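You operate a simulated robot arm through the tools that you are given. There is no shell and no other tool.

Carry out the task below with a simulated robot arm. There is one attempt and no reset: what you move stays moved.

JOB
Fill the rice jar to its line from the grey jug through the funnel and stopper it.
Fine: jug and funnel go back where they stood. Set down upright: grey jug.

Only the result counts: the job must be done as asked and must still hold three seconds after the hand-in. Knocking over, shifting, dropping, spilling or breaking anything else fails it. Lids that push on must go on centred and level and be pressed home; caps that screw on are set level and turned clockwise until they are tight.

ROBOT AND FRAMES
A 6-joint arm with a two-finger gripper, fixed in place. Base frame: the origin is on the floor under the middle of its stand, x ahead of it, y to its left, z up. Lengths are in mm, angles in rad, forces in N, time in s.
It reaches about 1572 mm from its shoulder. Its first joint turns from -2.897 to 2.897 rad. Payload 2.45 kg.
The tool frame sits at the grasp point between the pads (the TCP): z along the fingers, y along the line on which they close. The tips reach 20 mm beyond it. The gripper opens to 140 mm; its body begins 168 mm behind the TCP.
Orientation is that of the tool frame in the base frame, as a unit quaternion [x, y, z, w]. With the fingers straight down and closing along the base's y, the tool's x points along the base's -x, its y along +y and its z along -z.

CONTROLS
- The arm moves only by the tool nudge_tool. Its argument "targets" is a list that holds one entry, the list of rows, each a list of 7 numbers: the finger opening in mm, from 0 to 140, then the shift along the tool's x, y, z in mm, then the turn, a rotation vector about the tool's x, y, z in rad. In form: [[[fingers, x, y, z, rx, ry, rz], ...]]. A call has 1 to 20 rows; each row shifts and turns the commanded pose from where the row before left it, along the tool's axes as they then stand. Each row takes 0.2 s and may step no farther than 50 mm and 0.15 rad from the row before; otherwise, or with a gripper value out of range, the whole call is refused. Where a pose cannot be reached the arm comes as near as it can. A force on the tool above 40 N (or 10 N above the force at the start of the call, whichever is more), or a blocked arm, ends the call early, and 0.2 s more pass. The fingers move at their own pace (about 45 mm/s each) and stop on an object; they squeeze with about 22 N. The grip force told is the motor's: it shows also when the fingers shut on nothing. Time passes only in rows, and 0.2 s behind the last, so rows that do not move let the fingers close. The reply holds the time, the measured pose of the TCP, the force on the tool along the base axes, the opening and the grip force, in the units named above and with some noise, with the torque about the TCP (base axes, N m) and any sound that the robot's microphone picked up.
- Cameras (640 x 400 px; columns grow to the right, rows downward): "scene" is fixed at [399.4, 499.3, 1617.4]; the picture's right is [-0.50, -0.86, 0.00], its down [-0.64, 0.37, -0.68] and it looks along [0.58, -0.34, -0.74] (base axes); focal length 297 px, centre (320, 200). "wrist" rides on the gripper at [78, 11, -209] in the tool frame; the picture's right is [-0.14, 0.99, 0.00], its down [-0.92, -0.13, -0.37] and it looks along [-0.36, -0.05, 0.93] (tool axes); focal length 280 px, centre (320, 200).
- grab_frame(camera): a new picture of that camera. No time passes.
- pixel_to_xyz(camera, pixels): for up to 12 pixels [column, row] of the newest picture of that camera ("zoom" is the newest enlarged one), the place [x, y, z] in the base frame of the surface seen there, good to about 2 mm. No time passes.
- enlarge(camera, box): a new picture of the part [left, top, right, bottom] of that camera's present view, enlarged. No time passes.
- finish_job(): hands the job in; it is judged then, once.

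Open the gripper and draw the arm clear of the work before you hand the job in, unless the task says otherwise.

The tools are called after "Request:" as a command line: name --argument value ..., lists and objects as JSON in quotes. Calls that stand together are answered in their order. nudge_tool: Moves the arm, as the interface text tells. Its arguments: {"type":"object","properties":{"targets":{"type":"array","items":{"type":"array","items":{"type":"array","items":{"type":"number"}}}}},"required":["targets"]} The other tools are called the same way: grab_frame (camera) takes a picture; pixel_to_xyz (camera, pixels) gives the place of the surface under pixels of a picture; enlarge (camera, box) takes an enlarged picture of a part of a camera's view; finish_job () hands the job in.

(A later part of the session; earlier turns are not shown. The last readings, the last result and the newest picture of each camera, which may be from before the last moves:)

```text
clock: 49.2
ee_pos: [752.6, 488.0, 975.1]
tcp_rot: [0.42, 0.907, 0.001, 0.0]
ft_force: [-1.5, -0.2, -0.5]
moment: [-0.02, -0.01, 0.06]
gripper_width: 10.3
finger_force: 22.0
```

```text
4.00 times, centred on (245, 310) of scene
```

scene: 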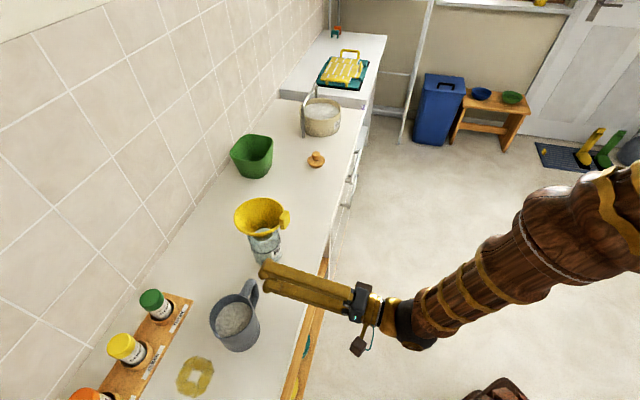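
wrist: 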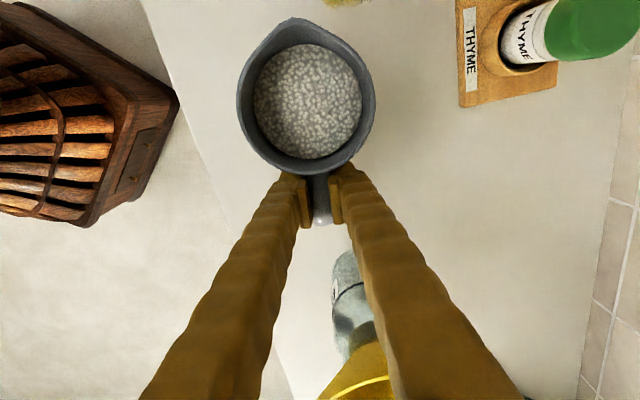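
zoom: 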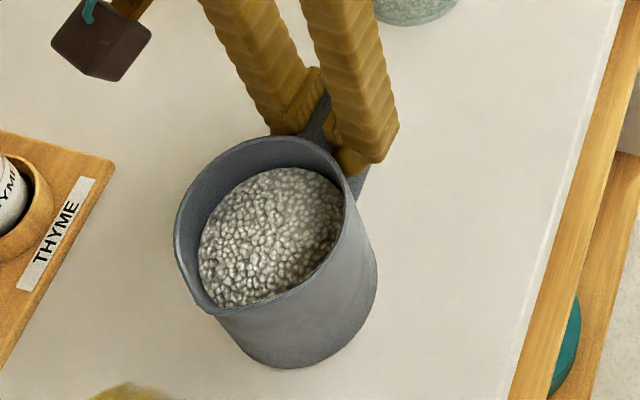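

Gripped at 10.3 mm. Test lift: 3 mm up, then read the force, moment and look for sag.

Request:
nudge_tool --targets '[[[0, 0, 0, -1.5, 0, 0, 0], [0, 0, 0, -1.5, 0, 0, 0], [0, 0, 0, 0, 0, 0, 0], [0, 0, 0, 0, 0, 0, 0]]]'

Request:
grab_frame --camera "wrist"

Request:
enlarge --camera "scene" --box '[190, 260, 300, 360]'

Request:
pixel_to_xyz --camera "wrist" --pixels '[[238, 95], [250, 145], [285, 172], [345, 163], [370, 125], [370, 80], [293, 20], [300, 18], [275, 32], [255, 60], [356, 55], [310, 90]]'

```text
clock: 50.2
ee_pos: [751.8, 486.8, 979.1]
tcp_rot: [0.421, 0.907, 0.001, 0.0]
ft_force: [-0.1, -0.2, -6.1]
moment: [-0.27, -0.22, 0.01]
gripper_width: 10.1
finger_force: 21.8
```

```text
taken
```

wrist: 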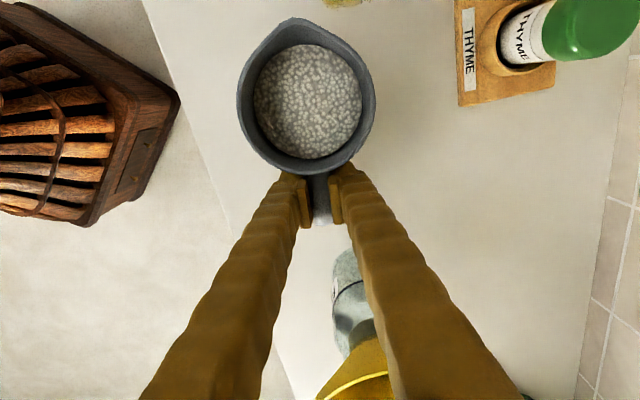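

```text
4.00 times, centred on (245, 310) of scene
```

zoom: 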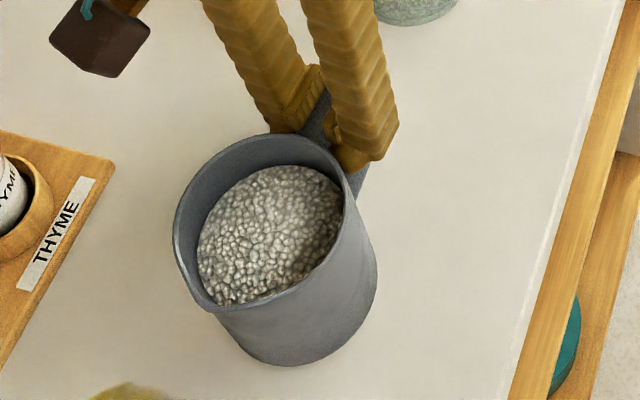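

```text
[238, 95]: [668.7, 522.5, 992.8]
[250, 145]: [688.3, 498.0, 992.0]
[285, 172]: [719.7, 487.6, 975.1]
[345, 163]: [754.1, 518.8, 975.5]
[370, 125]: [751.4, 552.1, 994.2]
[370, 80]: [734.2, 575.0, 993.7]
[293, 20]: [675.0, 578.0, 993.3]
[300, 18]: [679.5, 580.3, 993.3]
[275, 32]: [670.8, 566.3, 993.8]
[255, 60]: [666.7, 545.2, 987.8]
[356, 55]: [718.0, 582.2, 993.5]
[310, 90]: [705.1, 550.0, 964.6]
```

It holds: 6.1 N weight fully carried, moment 0.35 N·m, rim level (992–994 all round). I lift 17 mm more slowly and check for creep.

Request:
nudge_tool --targets '[[[0, 0, 0, -4, 0, 0, 0], [0, 0, 0, -4, 0, 0, 0], [0, 0, 0, -4, 0, 0, 0], [0, 0, 0, -5, 0, 0, 0], [0, 0, 0, 0, 0, 0, 0], [0, 0, 0, 0, 0, 0, 0], [0, 0, 0, 0, 0, 0, 0]]]'

Request:
grab_frame --camera "wrist"

Request:
pixel_to_xyz --camera "wrist" --pixels '[[238, 95], [250, 145], [285, 169], [372, 115], [370, 80], [293, 20], [300, 18], [275, 32], [356, 55], [310, 90], [360, 145], [258, 155]]'

```text
clock: 51.8
ee_pos: [753.2, 487.6, 994.9]
tcp_rot: [0.421, 0.907, 0.001, 0.0]
ft_force: [0.1, -0.4, -6.3]
moment: [-0.29, -0.22, -0.04]
gripper_width: 10.2
finger_force: 22.0
```

```text
taken
```

wrist: 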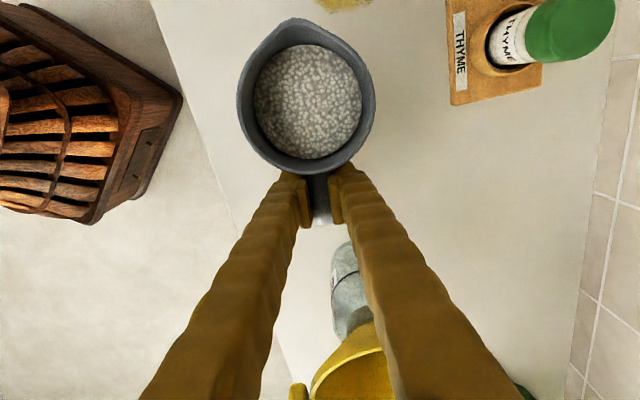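

```text
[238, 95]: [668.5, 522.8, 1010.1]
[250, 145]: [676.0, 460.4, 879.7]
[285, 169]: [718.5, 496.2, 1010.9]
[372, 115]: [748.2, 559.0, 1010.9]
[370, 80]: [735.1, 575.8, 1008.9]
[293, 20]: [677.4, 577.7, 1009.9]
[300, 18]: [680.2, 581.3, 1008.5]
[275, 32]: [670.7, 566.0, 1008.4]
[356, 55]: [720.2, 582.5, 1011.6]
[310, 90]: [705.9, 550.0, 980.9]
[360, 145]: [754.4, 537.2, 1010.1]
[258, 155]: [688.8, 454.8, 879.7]
```

Rim stays level (±1 mm) so the grip is secure; lip is at tool (≈+117, 0, −15). I lift the jug gently by 220 mm so its base clears the funnel tab (z≈1090).

Request:
nudge_tool --targets '[[[0, 0, 0, -8, 0, 0, 0], [0, 0, 0, -14, 0, 0, 0], [0, 0, 0, -18, 0, 0, 0], [0, 0, 0, -20, 0, 0, 0], [0, 0, 0, -20, 0, 0, 0], [0, 0, 0, -20, 0, 0, 0], [0, 0, 0, -20, 0, 0, 0], [0, 0, 0, -20, 0, 0, 0], [0, 0, 0, -20, 0, 0, 0], [0, 0, 0, -20, 0, 0, 0], [0, 0, 0, -18, 0, 0, 0], [0, 0, 0, -14, 0, 0, 0], [0, 0, 0, -8, 0, 0, 0], [0, 0, 0, 0, 0, 0, 0]]]'

Request:
grab_frame --camera "wrist"

Request:
grab_frame --camera "scene"

```text
clock: 54.8
ee_pos: [754.7, 486.9, 1215.7]
tcp_rot: [0.421, 0.907, 0.001, 0.0]
ft_force: [0.0, -0.1, -6.1]
moment: [-0.29, -0.24, 0.04]
gripper_width: 10.3
finger_force: 21.9
```

```text
taken
```

wrist: 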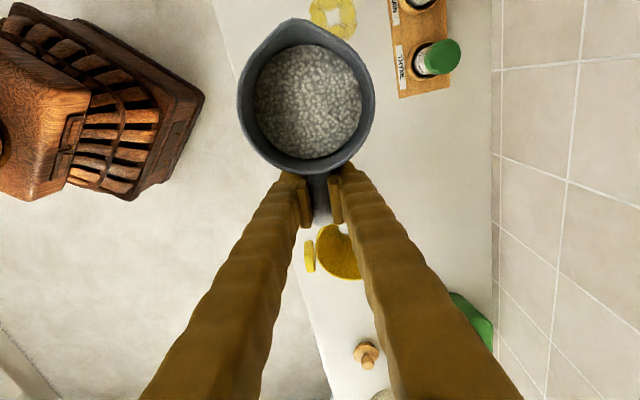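

```text
taken
```

scene: 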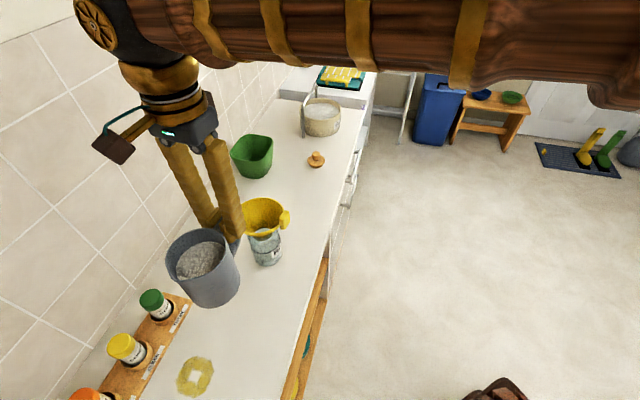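

Jug is steady in the grip with its base at z≈1120. I carry it gently over the funnel toward the far (−s) side so that the spout ends just outside the funnel's low rim edge.

Request:
nudge_tool --targets '[[[0, -8, 1.7, 0, 0, 0, 0], [0, -14, 1.7, 0, 0, 0, 0], [0, -18, 1.7, 0, 0, 0, 0], [0, -20.3, 1.7, 0, 0, 0, 0], [0, -20.3, 1.7, 0, 0, 0, 0], [0, -20.3, 1.7, 0, 0, 0, 0], [0, -20.3, 1.7, 0, 0, 0, 0], [0, -20.3, 1.7, 0, 0, 0, 0], [0, -20.3, 1.7, 0, 0, 0, 0], [0, -20.3, 1.7, 0, 0, 0, 0], [0, -20.3, 1.7, 0, 0, 0, 0], [0, -20.3, 1.7, 0, 0, 0, 0], [0, -20.3, 1.7, 0, 0, 0, 0], [0, -20.3, 1.7, 0, 0, 0, 0], [0, -20.3, 1.7, 0, 0, 0, 0], [0, -18, 1.7, 0, 0, 0, 0], [0, -14, 1.7, 0, 0, 0, 0], [0, -8, 1.6, 0, 0, 0, 0], [0, 0, 0, 0, 0, 0, 0]]]'

Request:
grab_frame --camera "wrist"

Request:
grab_frame --camera "scene"

```text
clock: 58.8
ee_pos: [986.3, 258.8, 1215.0]
tcp_rot: [0.421, 0.907, 0.0, 0.0]
ft_force: [0.3, -0.4, -5.6]
moment: [-0.29, -0.19, 0.04]
gripper_width: 10.3
finger_force: 22.1
```

```text
taken
```

wrist: 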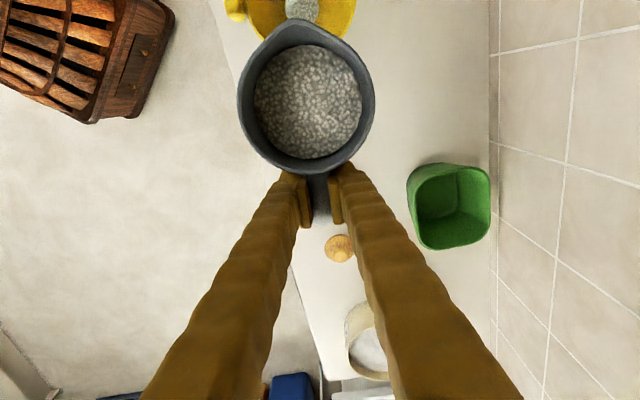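

```text
taken
```

scene: 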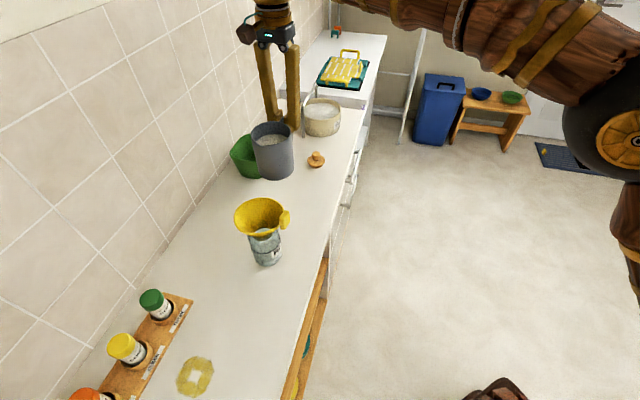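

Good: the scene view of jar and funnel is unobstructed. I measure the lip and the funnel rim in this view.

Request:
pixel_to_xyz --camera "wrist" --pixels '[[293, 19], [299, 18], [288, 22], [256, 38], [352, 15], [348, 30], [240, 10], [300, 5], [310, 10], [262, 42], [270, 36], [338, 38]]'

Request:
pixel_to_xyz --camera "scene" --pixels '[[260, 199], [270, 200], [278, 204], [281, 208], [236, 212], [245, 231], [256, 236], [265, 234], [252, 135], [254, 150], [265, 180], [285, 211]]'

Request:
enlarge --camera "scene" --box '[215, 110, 325, 280]'

```text
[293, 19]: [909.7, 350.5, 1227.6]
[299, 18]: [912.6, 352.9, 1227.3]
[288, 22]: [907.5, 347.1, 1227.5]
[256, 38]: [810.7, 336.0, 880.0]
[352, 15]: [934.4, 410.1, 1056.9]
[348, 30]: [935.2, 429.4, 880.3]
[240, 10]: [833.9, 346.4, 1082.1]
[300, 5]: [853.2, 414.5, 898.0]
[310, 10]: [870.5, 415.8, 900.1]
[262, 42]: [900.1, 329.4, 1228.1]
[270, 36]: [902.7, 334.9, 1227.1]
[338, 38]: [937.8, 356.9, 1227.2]
```

```text
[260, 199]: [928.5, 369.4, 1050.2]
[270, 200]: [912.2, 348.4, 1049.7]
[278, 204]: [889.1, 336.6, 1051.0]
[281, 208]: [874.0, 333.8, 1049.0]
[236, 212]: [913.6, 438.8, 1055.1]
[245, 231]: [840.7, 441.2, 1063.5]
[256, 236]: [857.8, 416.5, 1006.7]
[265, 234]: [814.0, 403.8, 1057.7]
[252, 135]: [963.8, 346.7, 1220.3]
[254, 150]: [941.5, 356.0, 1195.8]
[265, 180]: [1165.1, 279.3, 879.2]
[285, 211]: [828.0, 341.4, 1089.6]
```

```text
2.35 times, centred on (270, 195) of scene
```

zoom: 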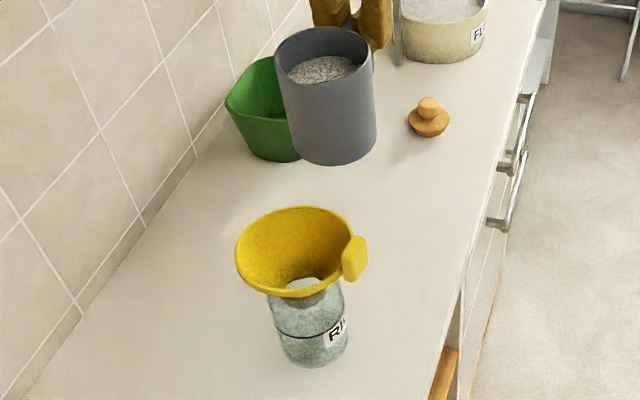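

Lip tip is at (911,352,1227), right above the funnel's near rim edge (z≈1050 there). I tilt the jug 0.35 rad (well before the rice can flow) keeping the lip fixed, then check.

Request:
nudge_tool --targets '[[[0, -0.53, 0, -5.96, 0, -0.05, 0], [0, -0.53, 0, -5.96, 0, -0.05, 0], [0, -0.53, 0, -5.96, 0, -0.05, 0], [0, -0.53, 0, -5.96, 0, -0.05, 0], [0, -0.53, 0, -5.96, 0, -0.05, 0], [0, -0.53, 0, -5.96, 0, -0.05, 0], [0, -0.53, 0, -5.96, 0, -0.05, 0], [0, 0, 0, 0, 0, 0, 0]]]'

Request:
grab_frame --camera "wrist"

Request:
grab_frame --camera "scene"

Request:
pixel_to_xyz --camera "wrist" --pixels '[[293, 19], [299, 18], [288, 22], [285, 168], [310, 90], [340, 40]]'

```text
clock: 60.6
ee_pos: [982.7, 261.9, 1257.1]
tcp_rot: [0.415, 0.893, -0.072, 0.158]
ft_force: [-0.3, -0.6, -6.3]
moment: [-0.17, -0.17, 0.01]
gripper_width: 10.3
finger_force: 22.0
```

```text
taken
```

wrist: 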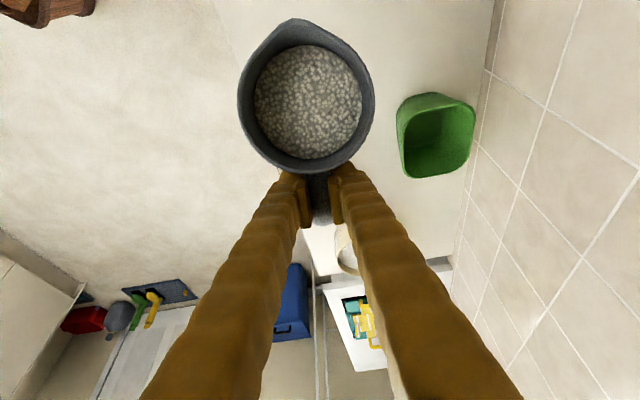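

```text
taken
```

scene: 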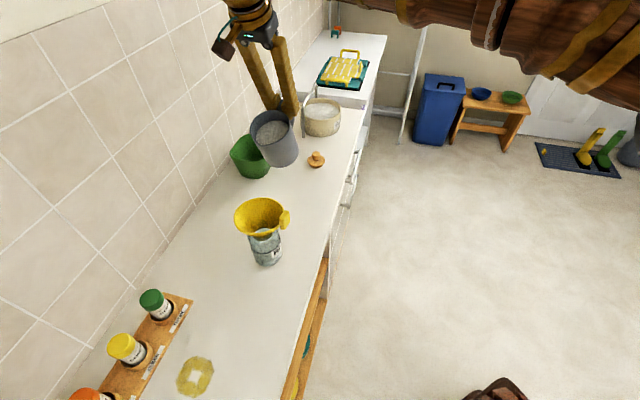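

```text
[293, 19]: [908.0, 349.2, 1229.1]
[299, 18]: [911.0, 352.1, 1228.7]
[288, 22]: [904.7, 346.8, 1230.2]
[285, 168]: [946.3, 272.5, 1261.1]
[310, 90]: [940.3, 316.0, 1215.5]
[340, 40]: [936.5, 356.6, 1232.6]
```

The lip stayed put and the jug didn't slip. I now lower the lip to about z=1117 and then move it 12 mm inward over the funnel.

Request:
nudge_tool --targets '[[[0, 3.4, 0, 9.4, 0, 0, 0], [0, 6, 0, 16.5, 0, 0, 0], [0, 6.6, 0, 18, 0, 0, 0], [0, 6.6, 0, 18, 0, 0, 0], [0, 6.6, 0, 18, 0, 0, 0], [0, 5.8, 0, 15.9, 0, 0, 0], [0, 3.4, 0, 9.4, 0, 0, 0], [0, 5.6, 0, -2.05, 0, 0, 0], [0, 5.6, 0, -2.05, 0, 0, 0], [0, 0, 0, 0, 0, 0, 0]]]'

Request:
grab_frame --camera "wrist"

Request:
grab_frame --camera "scene"

Request:
enlarge --camera "scene" --box '[215, 130, 325, 280]'

Request:
pixel_to_xyz --camera "wrist" --pixels '[[293, 19], [299, 18], [288, 22], [285, 168], [310, 90], [340, 40]]'

```text
clock: 62.8
ee_pos: [977.2, 270.0, 1144.6]
tcp_rot: [0.415, 0.893, -0.073, 0.158]
ft_force: [0.7, 0.3, -5.6]
moment: [-0.18, -0.16, 0.01]
gripper_width: 10.2
finger_force: 22.5
```

```text
taken
```

wrist: 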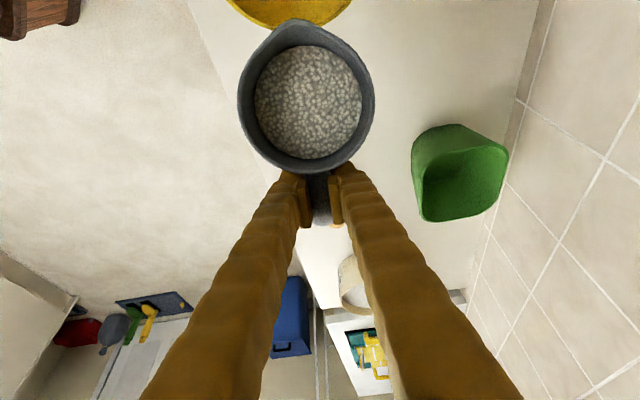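

```text
taken
```

scene: 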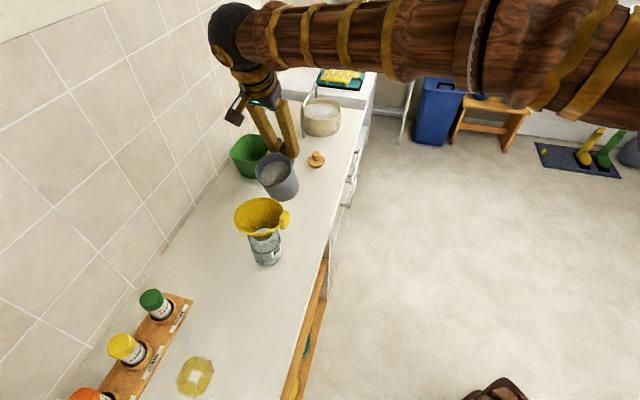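

```text
2.67 times, centred on (270, 205) of scene
```

zoom: 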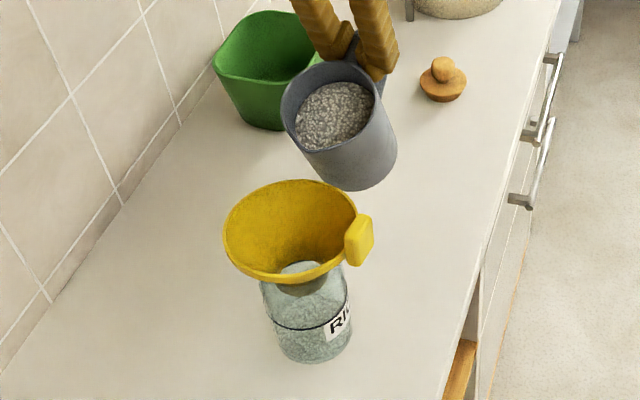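

```text
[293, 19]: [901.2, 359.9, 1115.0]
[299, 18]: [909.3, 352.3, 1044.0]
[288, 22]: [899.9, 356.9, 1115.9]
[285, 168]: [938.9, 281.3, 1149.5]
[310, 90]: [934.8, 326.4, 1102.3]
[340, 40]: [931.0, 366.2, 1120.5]
```

Lip at (901.5,360,1115), ~14 mm inside the near rim. I tilt on to φ=0.5 rad while lowering the lip to about z=1100, then check for any flow.

Request:
nudge_tool --targets '[[[0, 1.3, 0, -1.35, 0, -0.05, 0], [0, 1.5, 0, -1.4, 0, -0.05, 0], [0, 1.7, 0, -1.5, 0, -0.05, 0], [0, 0, 0, 0, 0, 0, 0], [0, 0, 0, 0, 0, 0, 0]]]'

Request:
grab_frame --camera "wrist"

Request:
grab_frame --camera "scene"

Request:
enlarge --camera "scene" --box '[215, 130, 325, 280]'

Request:
pixel_to_xyz --camera "wrist" --pixels '[[293, 19], [290, 21], [288, 22], [310, 90], [300, 60], [320, 130]]'

```text
clock: 64.0
ee_pos: [973.2, 274.0, 1145.8]
tcp_rot: [0.408, 0.879, -0.103, 0.224]
ft_force: [0.4, 0.3, -6.1]
moment: [-0.13, -0.12, 0.0]
gripper_width: 10.4
finger_force: 23.0
```

```text
taken
```

wrist: 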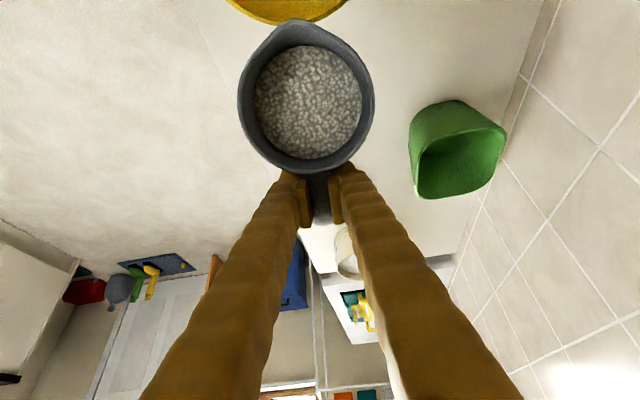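

```text
taken
```

scene: 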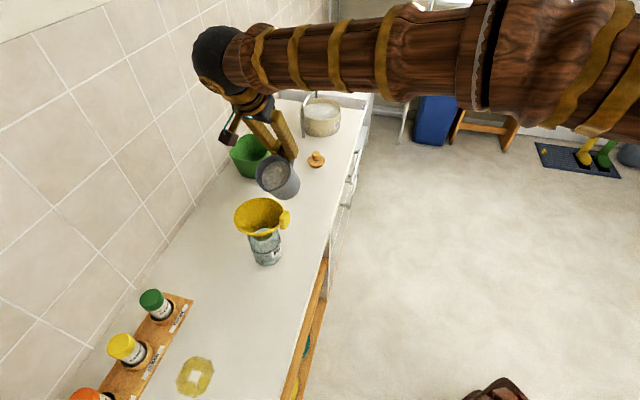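

```text
2.67 times, centred on (270, 205) of scene
```

zoom: 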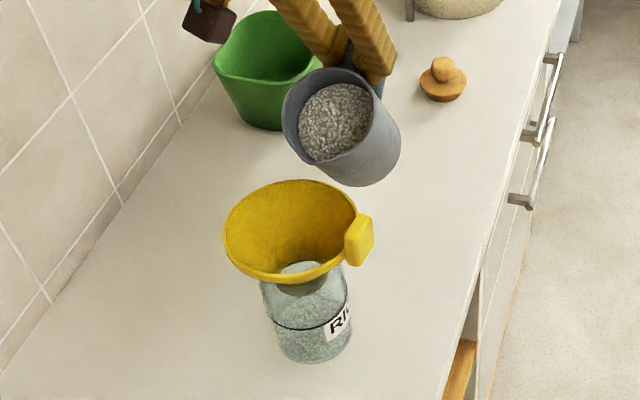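

```text
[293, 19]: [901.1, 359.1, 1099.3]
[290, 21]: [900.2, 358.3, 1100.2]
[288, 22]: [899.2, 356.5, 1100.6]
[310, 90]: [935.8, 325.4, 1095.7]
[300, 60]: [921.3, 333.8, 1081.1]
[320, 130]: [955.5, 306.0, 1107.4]
```

No flow yet at 0.5 rad (lip at (901,359,1099)). I tilt to ~0.62 rad while easing the lip down to z≈1088 and check again.

Request:
nudge_tool --targets '[[[0, 1.6, 0, -1.35, 0, -0.04, 0], [0, 1.65, 0, -1.37, 0, -0.04, 0], [0, 1.7, 0, -1.4, 0, -0.04, 0], [0, 0, 0, 0, 0, 0, 0], [0, 0, 0, 0, 0, 0, 0]]]'

Request:
grab_frame --camera "wrist"

Request:
grab_frame --camera "scene"

Request:
enlarge --camera "scene" --box '[215, 130, 325, 280]'

Request:
pixel_to_xyz --camera "wrist" --pixels '[[293, 19], [290, 21], [288, 22], [310, 90], [300, 60], [320, 130]]'

```text
clock: 65.2
ee_pos: [968.1, 278.8, 1146.2]
tcp_rot: [0.402, 0.864, -0.127, 0.276]
ft_force: [0.4, 1.1, -6.3]
moment: [-0.07, -0.11, 0.02]
gripper_width: 10.2
finger_force: 22.0
```

```text
taken
```

wrist: 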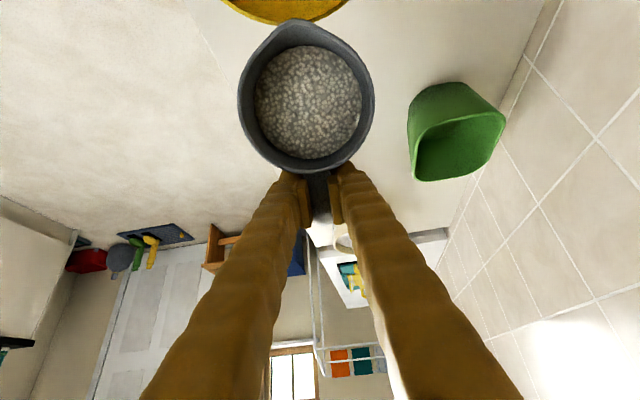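

```text
taken
```

scene: 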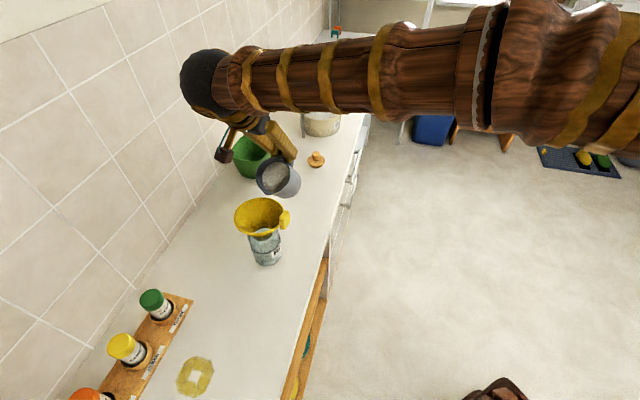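

```text
2.67 times, centred on (270, 205) of scene
```

zoom: 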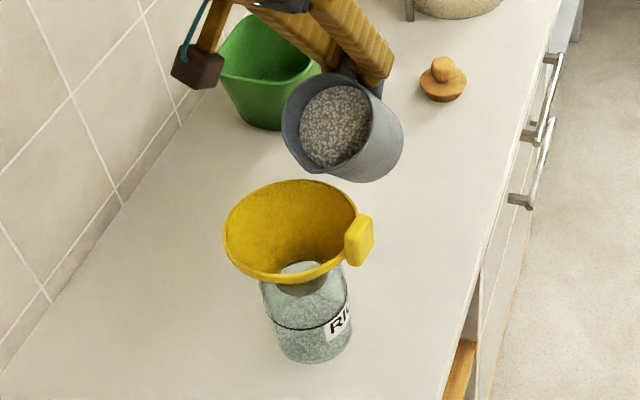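

```text
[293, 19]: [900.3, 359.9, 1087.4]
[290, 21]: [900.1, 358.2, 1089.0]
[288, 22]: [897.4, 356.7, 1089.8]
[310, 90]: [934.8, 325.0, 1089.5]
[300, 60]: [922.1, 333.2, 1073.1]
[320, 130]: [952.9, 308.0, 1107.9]
```

Still no flow at 0.617 rad. I continue in smaller tilt steps (0.03 rad) with the lip fixed, pausing to look.

Request:
nudge_tool --targets '[[[0, -0.35, 0, -3.57, 0, -0.03, 0], [0, -0.35, 0, -3.57, 0, -0.03, 0], [0, 0, 0, 0, 0, 0, 0], [0, 0, 0, 0, 0, 0, 0]]]'

Request:
enlarge --camera "scene" --box '[215, 130, 325, 280]'

Request:
grab_frame --camera "wrist"

```text
clock: 66.2
ee_pos: [966.9, 283.3, 1153.3]
tcp_rot: [0.397, 0.855, -0.14, 0.303]
ft_force: [-0.1, 0.2, -6.2]
moment: [-0.04, -0.07, 0.04]
gripper_width: 10.2
finger_force: 21.5
```

```text
2.67 times, centred on (270, 205) of scene
```

zoom: 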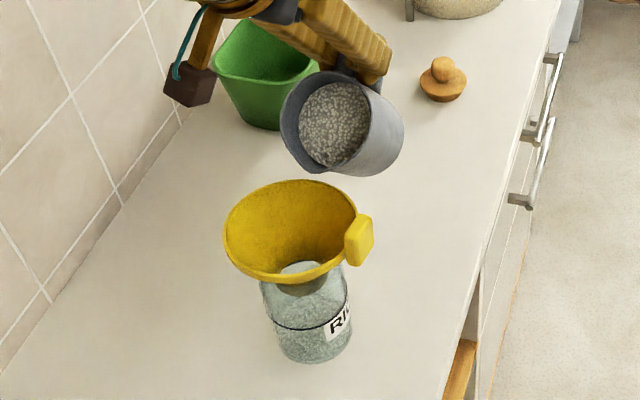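

```text
taken
```

wrist: 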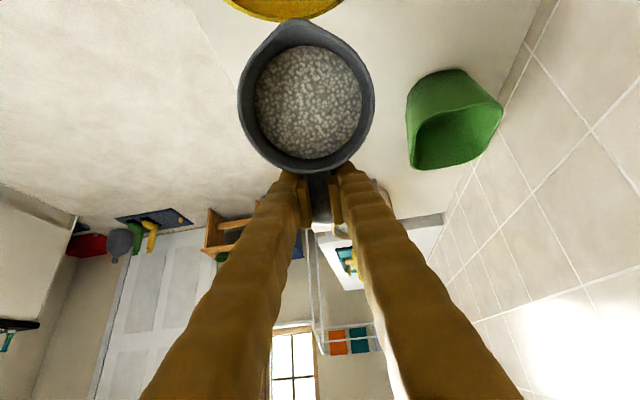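

No flow at 0.677 rad; weight still 6.2 N. I continue with 0.03 rad steps.

Request:
nudge_tool --targets '[[[0, -0.35, 0, -3.57, 0, -0.03, 0], [0, -0.35, 0, -3.57, 0, -0.03, 0], [0, 0, 0, 0, 0, 0, 0], [0, 0, 0, 0, 0, 0, 0]]]'

Request:
enlarge --camera "scene" --box '[215, 130, 325, 280]'

Request:
grab_frame --camera "wrist"

```text
clock: 67.2
ee_pos: [963.0, 284.8, 1158.2]
tcp_rot: [0.393, 0.846, -0.152, 0.328]
ft_force: [-0.5, -0.8, -6.1]
moment: [-0.02, -0.03, 0.01]
gripper_width: 10.0
finger_force: 21.8
```

```text
2.67 times, centred on (270, 205) of scene
```

zoom: 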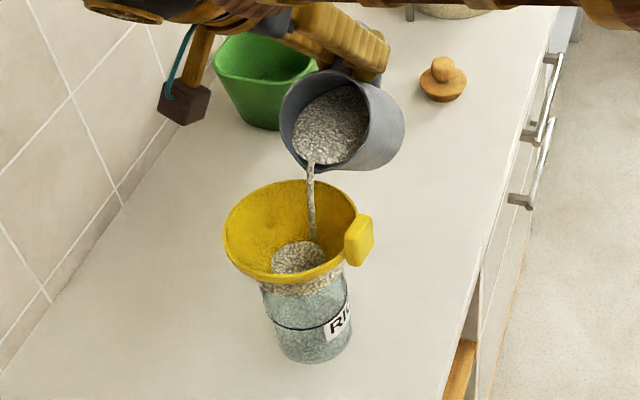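

```text
taken
```

wrist: 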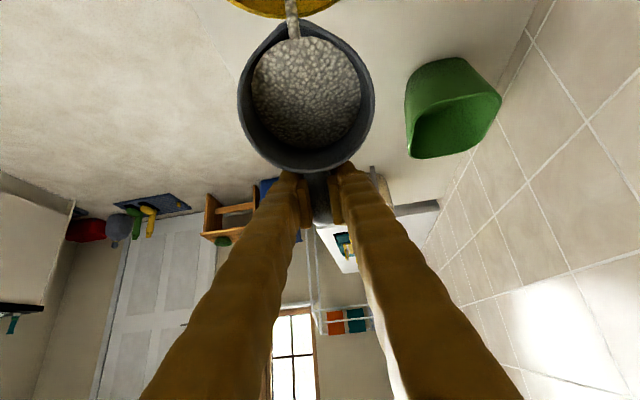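

Flow has begun at φ≈0.74: a thin stream from the spout lands inside the funnel. I hold still for 0.4 s and check how it goes.

Request:
nudge_tool --targets '[[[0, 0, 0, 0, 0, 0, 0]]]'

Request:
enlarge --camera "scene" --box '[225, 170, 305, 280]'

Request:
grab_frame --camera "scene"

Request:
pixel_to_xyz --camera "scene" --pixels '[[268, 250], [262, 245], [265, 240], [270, 245], [260, 228], [262, 222], [265, 215], [258, 240]]'

```text
clock: 67.6
ee_pos: [963.0, 286.3, 1160.2]
tcp_rot: [0.393, 0.845, -0.152, 0.328]
ft_force: [0.1, 0.2, -6.0]
moment: [-0.03, -0.04, 0.02]
gripper_width: 10.2
finger_force: 22.3
```

```text
3.64 times, centred on (265, 225) of scene
```

zoom: 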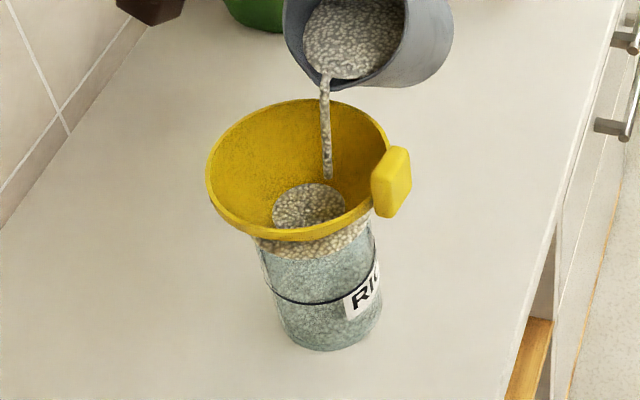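

```text
taken
```

scene: 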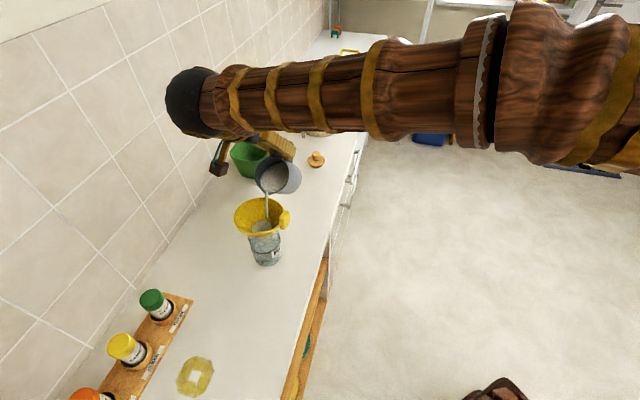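

```text
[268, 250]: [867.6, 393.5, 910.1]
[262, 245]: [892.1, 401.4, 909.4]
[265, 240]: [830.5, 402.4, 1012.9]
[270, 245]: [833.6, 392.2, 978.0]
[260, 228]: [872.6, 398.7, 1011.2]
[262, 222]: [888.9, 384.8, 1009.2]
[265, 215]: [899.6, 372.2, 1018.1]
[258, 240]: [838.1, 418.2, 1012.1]
```

The jar level has risen to ≈910 (from 898) and rice is held up in the funnel at z≈1011 while it drains. I keep holding, sampling every 0.4 s.

Request:
nudge_tool --targets '[[[0, 0, 0, 0, 0, 0, 0]]]'

Request:
grab_frame --camera "scene"

Request:
enlarge --camera "scene" --box '[225, 190, 305, 280]'

Request:
pixel_to_xyz --camera "scene" --pixels '[[268, 250], [262, 245], [258, 248], [272, 248], [260, 228], [262, 222], [266, 246], [256, 245]]'

```text
clock: 68.0
ee_pos: [963.1, 286.4, 1160.1]
tcp_rot: [0.394, 0.845, -0.152, 0.328]
ft_force: [0.5, 0.6, -5.2]
moment: [-0.03, -0.07, 0.01]
gripper_width: 10.1
finger_force: 22.1
```

```text
taken
```

scene: 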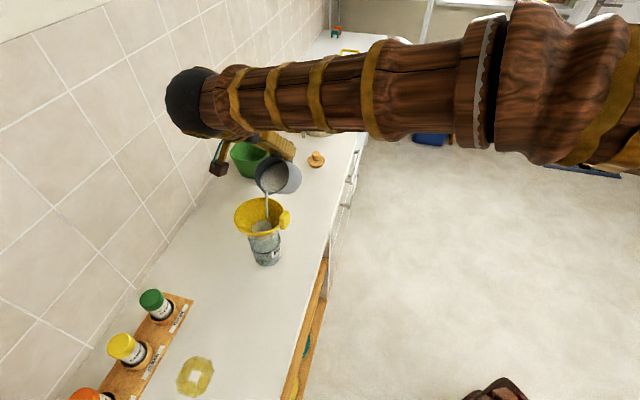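

```text
4.44 times, centred on (265, 235) of scene
```

zoom: 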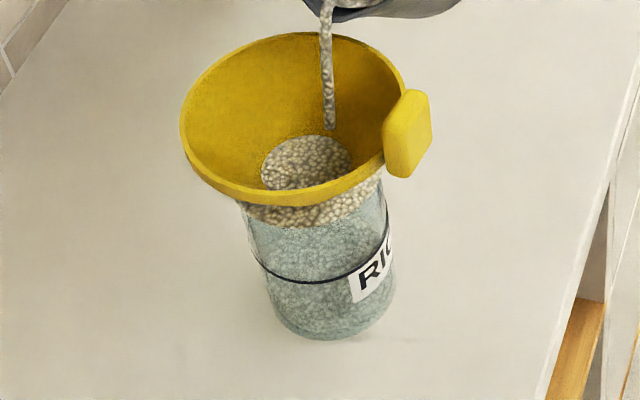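

```text
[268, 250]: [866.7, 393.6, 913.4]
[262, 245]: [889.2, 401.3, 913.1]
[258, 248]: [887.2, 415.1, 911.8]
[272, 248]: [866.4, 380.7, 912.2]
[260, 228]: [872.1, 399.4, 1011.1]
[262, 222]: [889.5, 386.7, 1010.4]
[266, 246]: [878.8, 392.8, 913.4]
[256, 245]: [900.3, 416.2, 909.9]
```

Level 913 and rising ~7.5 mm/s with the funnel hold-up steady at z≈1011. I let it run another ~1 s and re-measure.

Request:
nudge_tool --targets '[[[0, 0, 0, 0, 0, 0, 0], [0, 0, 0, 0, 0, 0, 0], [0, 0, 0, 0, 0, 0, 0], [0, 0, 0, 0, 0, 0, 0]]]'

Request:
grab_frame --camera "scene"

Request:
enlarge --camera "scene" --box '[225, 170, 305, 280]'

Request:
pixel_to_xyz --camera "scene" --pixels '[[268, 250], [262, 245], [258, 248], [272, 248], [260, 228], [262, 222], [266, 246], [256, 245]]'

```text
clock: 69.0
ee_pos: [963.2, 286.0, 1159.6]
tcp_rot: [0.393, 0.846, -0.151, 0.327]
ft_force: [-0.2, 0.4, -6.1]
moment: [-0.07, -0.02, 0.02]
gripper_width: 10.4
finger_force: 22.1
```

```text
taken
```

scene: 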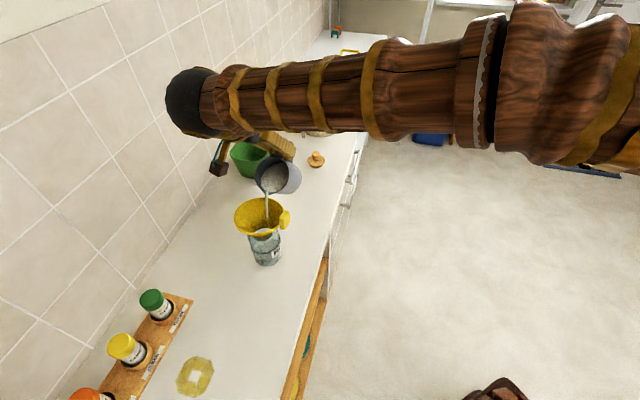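

```text
3.64 times, centred on (265, 225) of scene
```

zoom: 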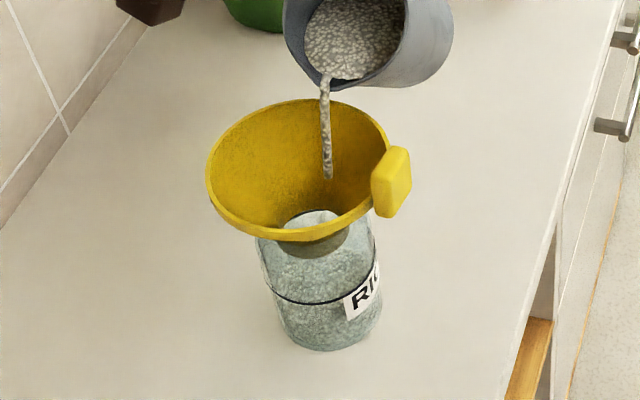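

```text
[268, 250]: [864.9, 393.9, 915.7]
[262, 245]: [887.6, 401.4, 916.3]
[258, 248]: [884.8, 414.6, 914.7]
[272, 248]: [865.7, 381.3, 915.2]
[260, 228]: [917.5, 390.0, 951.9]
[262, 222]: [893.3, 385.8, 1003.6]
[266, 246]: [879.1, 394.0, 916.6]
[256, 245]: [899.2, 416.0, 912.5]
```

Hold-up drained; level ≈916 and the stream is thinning. I add 0.03 rad of tilt with the lip fixed and hold.

Request:
nudge_tool --targets '[[[0, -0.35, 0, -3.57, 0, -0.03, 0], [0, 0, 0, 0, 0, 0, 0], [0, 0, 0, 0, 0, 0, 0], [0, 0, 0, 0, 0, 0, 0]]]'

Request:
grab_frame --camera "scene"

Request:
enlarge --camera "scene" --box '[225, 170, 305, 280]'

Request:
pixel_to_xyz --camera "scene" --pixels '[[268, 250], [262, 245], [258, 248], [272, 248], [260, 228], [262, 222], [266, 246], [260, 246]]'

```text
clock: 70.0
ee_pos: [961.6, 287.1, 1161.4]
tcp_rot: [0.39, 0.841, -0.157, 0.341]
ft_force: [-0.4, 0.2, -6.5]
moment: [-0.02, -0.02, 0.0]
gripper_width: 10.0
finger_force: 22.0
```

```text
taken
```

scene: 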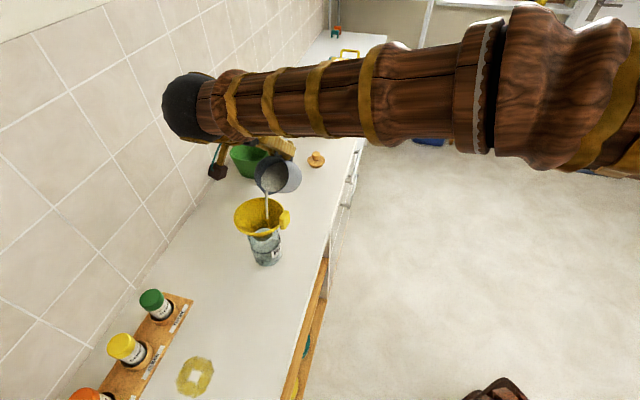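

```text
3.64 times, centred on (265, 225) of scene
```

zoom: 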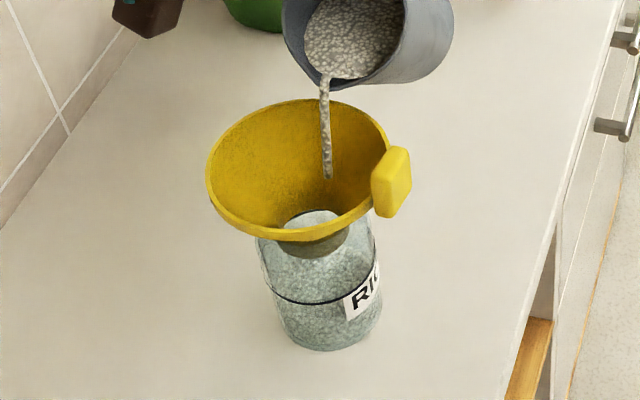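

```text
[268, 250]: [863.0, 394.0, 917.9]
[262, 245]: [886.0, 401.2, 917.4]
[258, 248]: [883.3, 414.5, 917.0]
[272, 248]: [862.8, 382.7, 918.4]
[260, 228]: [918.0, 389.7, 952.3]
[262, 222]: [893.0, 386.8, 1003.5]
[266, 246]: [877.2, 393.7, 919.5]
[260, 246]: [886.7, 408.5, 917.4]
```

Level ≈918, rising ~2 mm/s. I add 0.06 rad and watch again.

Request:
nudge_tool --targets '[[[0, -0.35, 0, -3.57, 0, -0.03, 0], [0, -0.35, 0, -3.57, 0, -0.03, 0], [0, 0, 0, 0, 0, 0, 0], [0, 0, 0, 0, 0, 0, 0]]]'

Request:
grab_frame --camera "scene"

Request:
enlarge --camera "scene" --box '[225, 170, 305, 280]'

Request:
pixel_to_xyz --camera "scene" --pixels '[[268, 250], [262, 245], [258, 248], [272, 248], [260, 228], [262, 222], [266, 246], [260, 246]]'

```text
clock: 71.0
ee_pos: [961.3, 290.5, 1166.9]
tcp_rot: [0.386, 0.83, -0.17, 0.365]
ft_force: [0.4, 0.4, -5.7]
moment: [-0.01, -0.02, 0.03]
gripper_width: 10.0
finger_force: 22.5
```

```text
taken
```

scene: 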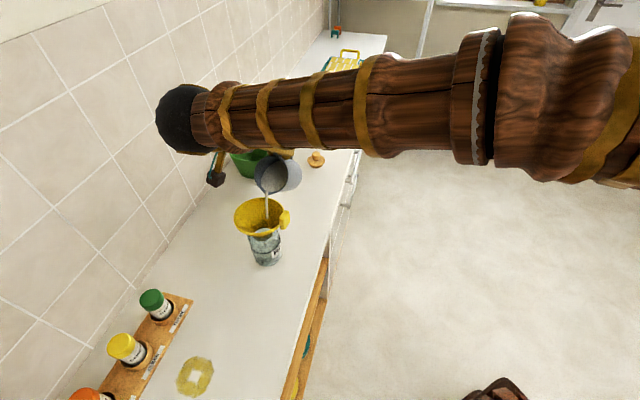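

```text
3.64 times, centred on (265, 225) of scene
```

zoom: 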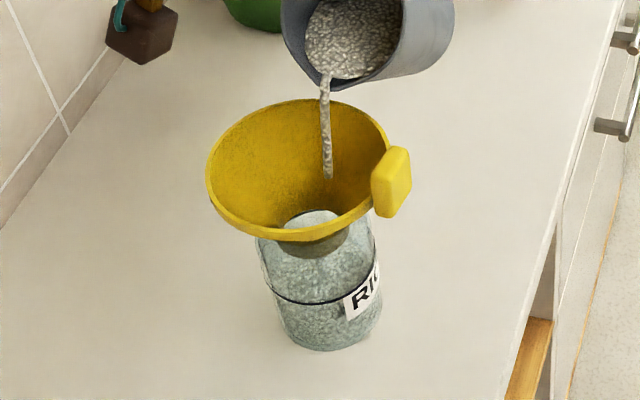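

```text
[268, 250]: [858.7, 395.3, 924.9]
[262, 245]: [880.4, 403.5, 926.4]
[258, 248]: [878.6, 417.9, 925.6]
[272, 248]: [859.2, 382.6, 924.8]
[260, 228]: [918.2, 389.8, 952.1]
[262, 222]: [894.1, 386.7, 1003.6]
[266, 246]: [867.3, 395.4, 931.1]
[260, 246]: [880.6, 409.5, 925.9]
```

Level ≈925.5. I hold for one second to see the natural rate at this tilt.

Request:
nudge_tool --targets '[[[0, -0.35, 0, -3.57, 0, -0.03, 0], [0, 0, 0, 0, 0, 0, 0], [0, 0, 0, 0, 0, 0, 0], [0, 0, 0, 0, 0, 0, 0]]]'

Request:
grab_frame --camera "scene"

Request:
enlarge --camera "scene" --box '[225, 170, 305, 280]'

Request:
pixel_to_xyz --camera "scene" --pixels '[[268, 248], [262, 243], [258, 246], [272, 246], [260, 228], [262, 222], [266, 243], [260, 244]]'

```text
clock: 72.0
ee_pos: [957.7, 292.4, 1170.3]
tcp_rot: [0.383, 0.824, -0.175, 0.378]
ft_force: [-0.4, 0.2, -5.9]
moment: [0.01, 0.02, -0.03]
gripper_width: 10.0
finger_force: 22.5
```

```text
taken
```

scene: 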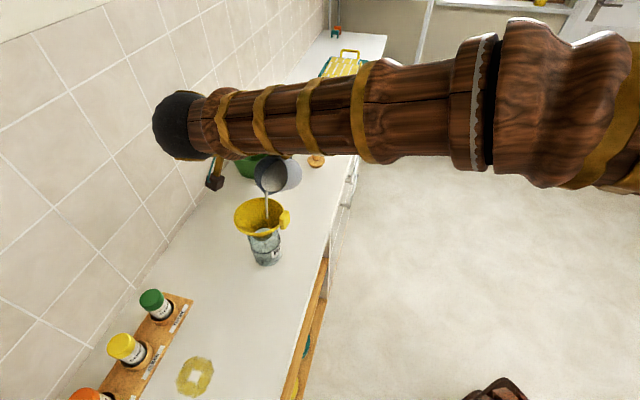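

```text
3.64 times, centred on (265, 225) of scene
```

zoom: 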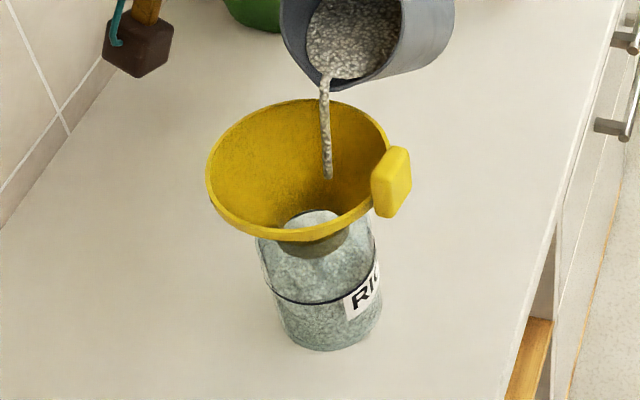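

```text
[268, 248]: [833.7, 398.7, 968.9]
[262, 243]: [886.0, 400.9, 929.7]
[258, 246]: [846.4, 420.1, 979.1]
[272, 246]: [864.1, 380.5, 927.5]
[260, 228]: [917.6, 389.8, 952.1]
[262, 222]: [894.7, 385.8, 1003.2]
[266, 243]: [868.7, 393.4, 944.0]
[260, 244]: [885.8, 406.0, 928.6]
```

Level ≈929. I add another 0.05 rad and hold.

Request:
nudge_tool --targets '[[[0, -0.3, 0, -2.98, 0, -0.025, 0], [0, -0.3, 0, -2.98, 0, -0.025, 0], [0, 0, 0, 0, 0, 0, 0], [0, 0, 0, 0, 0, 0, 0]]]'

Request:
grab_frame --camera "scene"

Request:
enlarge --camera "scene" --box '[225, 170, 305, 280]'

Request:
pixel_to_xyz --camera "scene" --pixels '[[268, 246], [262, 241], [258, 244], [272, 244], [260, 228], [262, 222], [266, 241], [260, 242]]'

```text
clock: 73.0
ee_pos: [954.7, 294.9, 1174.8]
tcp_rot: [0.378, 0.815, -0.185, 0.398]
ft_force: [-0.2, -0.7, -4.5]
moment: [0.01, 0.0, 0.0]
gripper_width: 10.2
finger_force: 21.3
```

```text
taken
```

scene: 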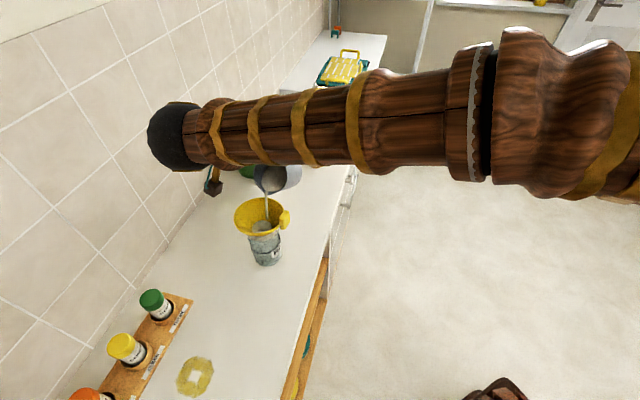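

```text
3.64 times, centred on (265, 225) of scene
```

zoom: 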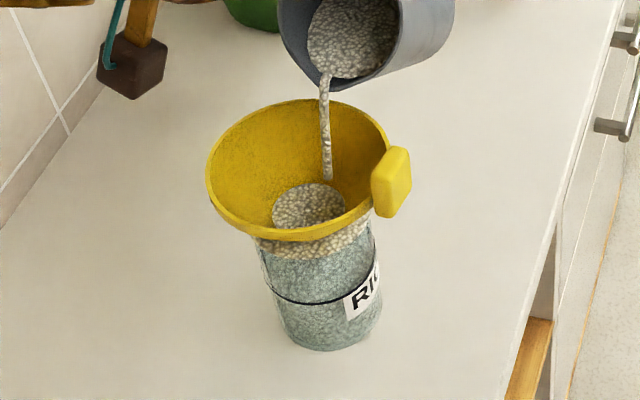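

```text
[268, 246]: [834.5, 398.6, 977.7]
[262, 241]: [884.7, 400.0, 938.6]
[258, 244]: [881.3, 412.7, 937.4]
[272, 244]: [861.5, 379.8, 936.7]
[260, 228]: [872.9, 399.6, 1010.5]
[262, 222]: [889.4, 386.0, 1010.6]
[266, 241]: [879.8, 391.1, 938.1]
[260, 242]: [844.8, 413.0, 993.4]
```

Level ≈938 and now rising fast with hold-up in the funnel. I tilt back 0.1 rad to stop the stream and let the funnel drain before topping up.

Request:
nudge_tool --targets '[[[0, 0.82, 0, 5.93, 0, 0.05, 0], [0, 0.82, 0, 5.93, 0, 0.05, 0], [0, 0, 0, 0, 0, 0, 0]]]'

Request:
grab_frame --camera "scene"

Request:
enlarge --camera "scene" --box '[225, 170, 305, 280]'

Request:
pixel_to_xyz --camera "scene" --pixels '[[268, 244], [262, 240], [258, 242], [272, 242], [260, 228], [262, 222], [266, 240], [260, 241]]'

```text
clock: 73.8
ee_pos: [960.2, 291.1, 1165.8]
tcp_rot: [0.387, 0.834, -0.165, 0.357]
ft_force: [0.0, 0.0, -5.3]
moment: [0.01, 0.03, -0.01]
gripper_width: 10.3
finger_force: 21.7
```

```text
taken
```

scene: 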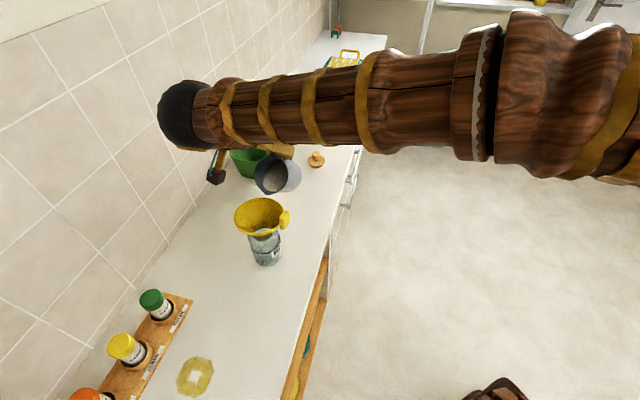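

```text
3.64 times, centred on (265, 225) of scene
```

zoom: 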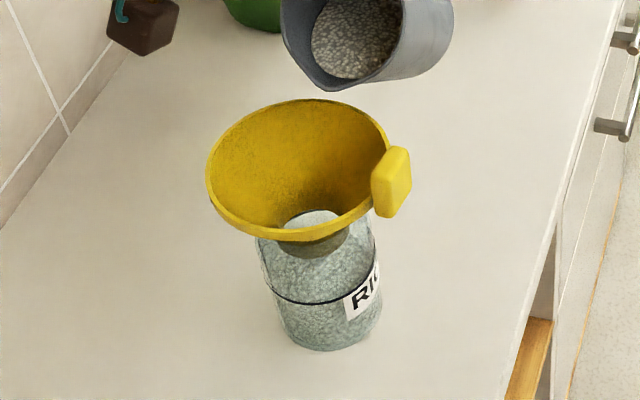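

```text
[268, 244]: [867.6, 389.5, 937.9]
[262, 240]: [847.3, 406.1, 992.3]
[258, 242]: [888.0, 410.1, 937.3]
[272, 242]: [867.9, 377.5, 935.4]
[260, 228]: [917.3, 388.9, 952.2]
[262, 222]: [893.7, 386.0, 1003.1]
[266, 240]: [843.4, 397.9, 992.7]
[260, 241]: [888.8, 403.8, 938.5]
```

The stream stopped at once; level ≈938. I zoom in on the ring line and rice surface for a visual check.

Request:
enlarge --camera "scene" --box '[240, 225, 295, 270]'

Request:
pixel_to_xyz --camera "zoom" --pixels '[[250, 100], [300, 110], [350, 120], [220, 140], [300, 160], [380, 100], [280, 200], [330, 200], [250, 230], [300, 250], [200, 180], [350, 150]]'

```text
8.89 times, centred on (268, 248) of scene
```

zoom: 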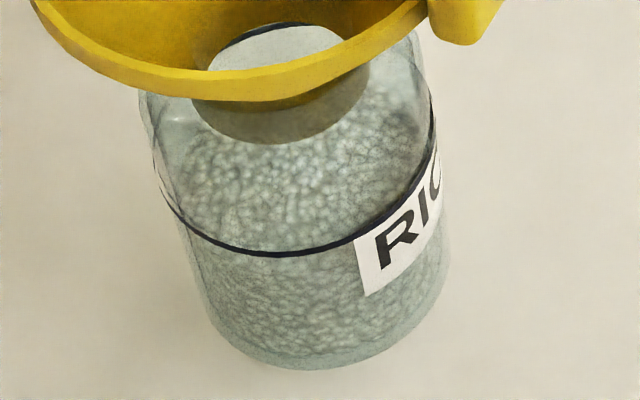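

```text
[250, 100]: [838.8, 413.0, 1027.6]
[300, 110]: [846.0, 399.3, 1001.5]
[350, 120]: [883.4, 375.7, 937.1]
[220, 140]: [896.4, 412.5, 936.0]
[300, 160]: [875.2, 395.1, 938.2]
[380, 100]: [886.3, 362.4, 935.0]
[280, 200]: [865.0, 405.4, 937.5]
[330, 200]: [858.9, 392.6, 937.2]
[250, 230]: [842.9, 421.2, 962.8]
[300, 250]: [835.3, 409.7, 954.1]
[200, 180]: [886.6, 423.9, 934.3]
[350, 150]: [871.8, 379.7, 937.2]
```

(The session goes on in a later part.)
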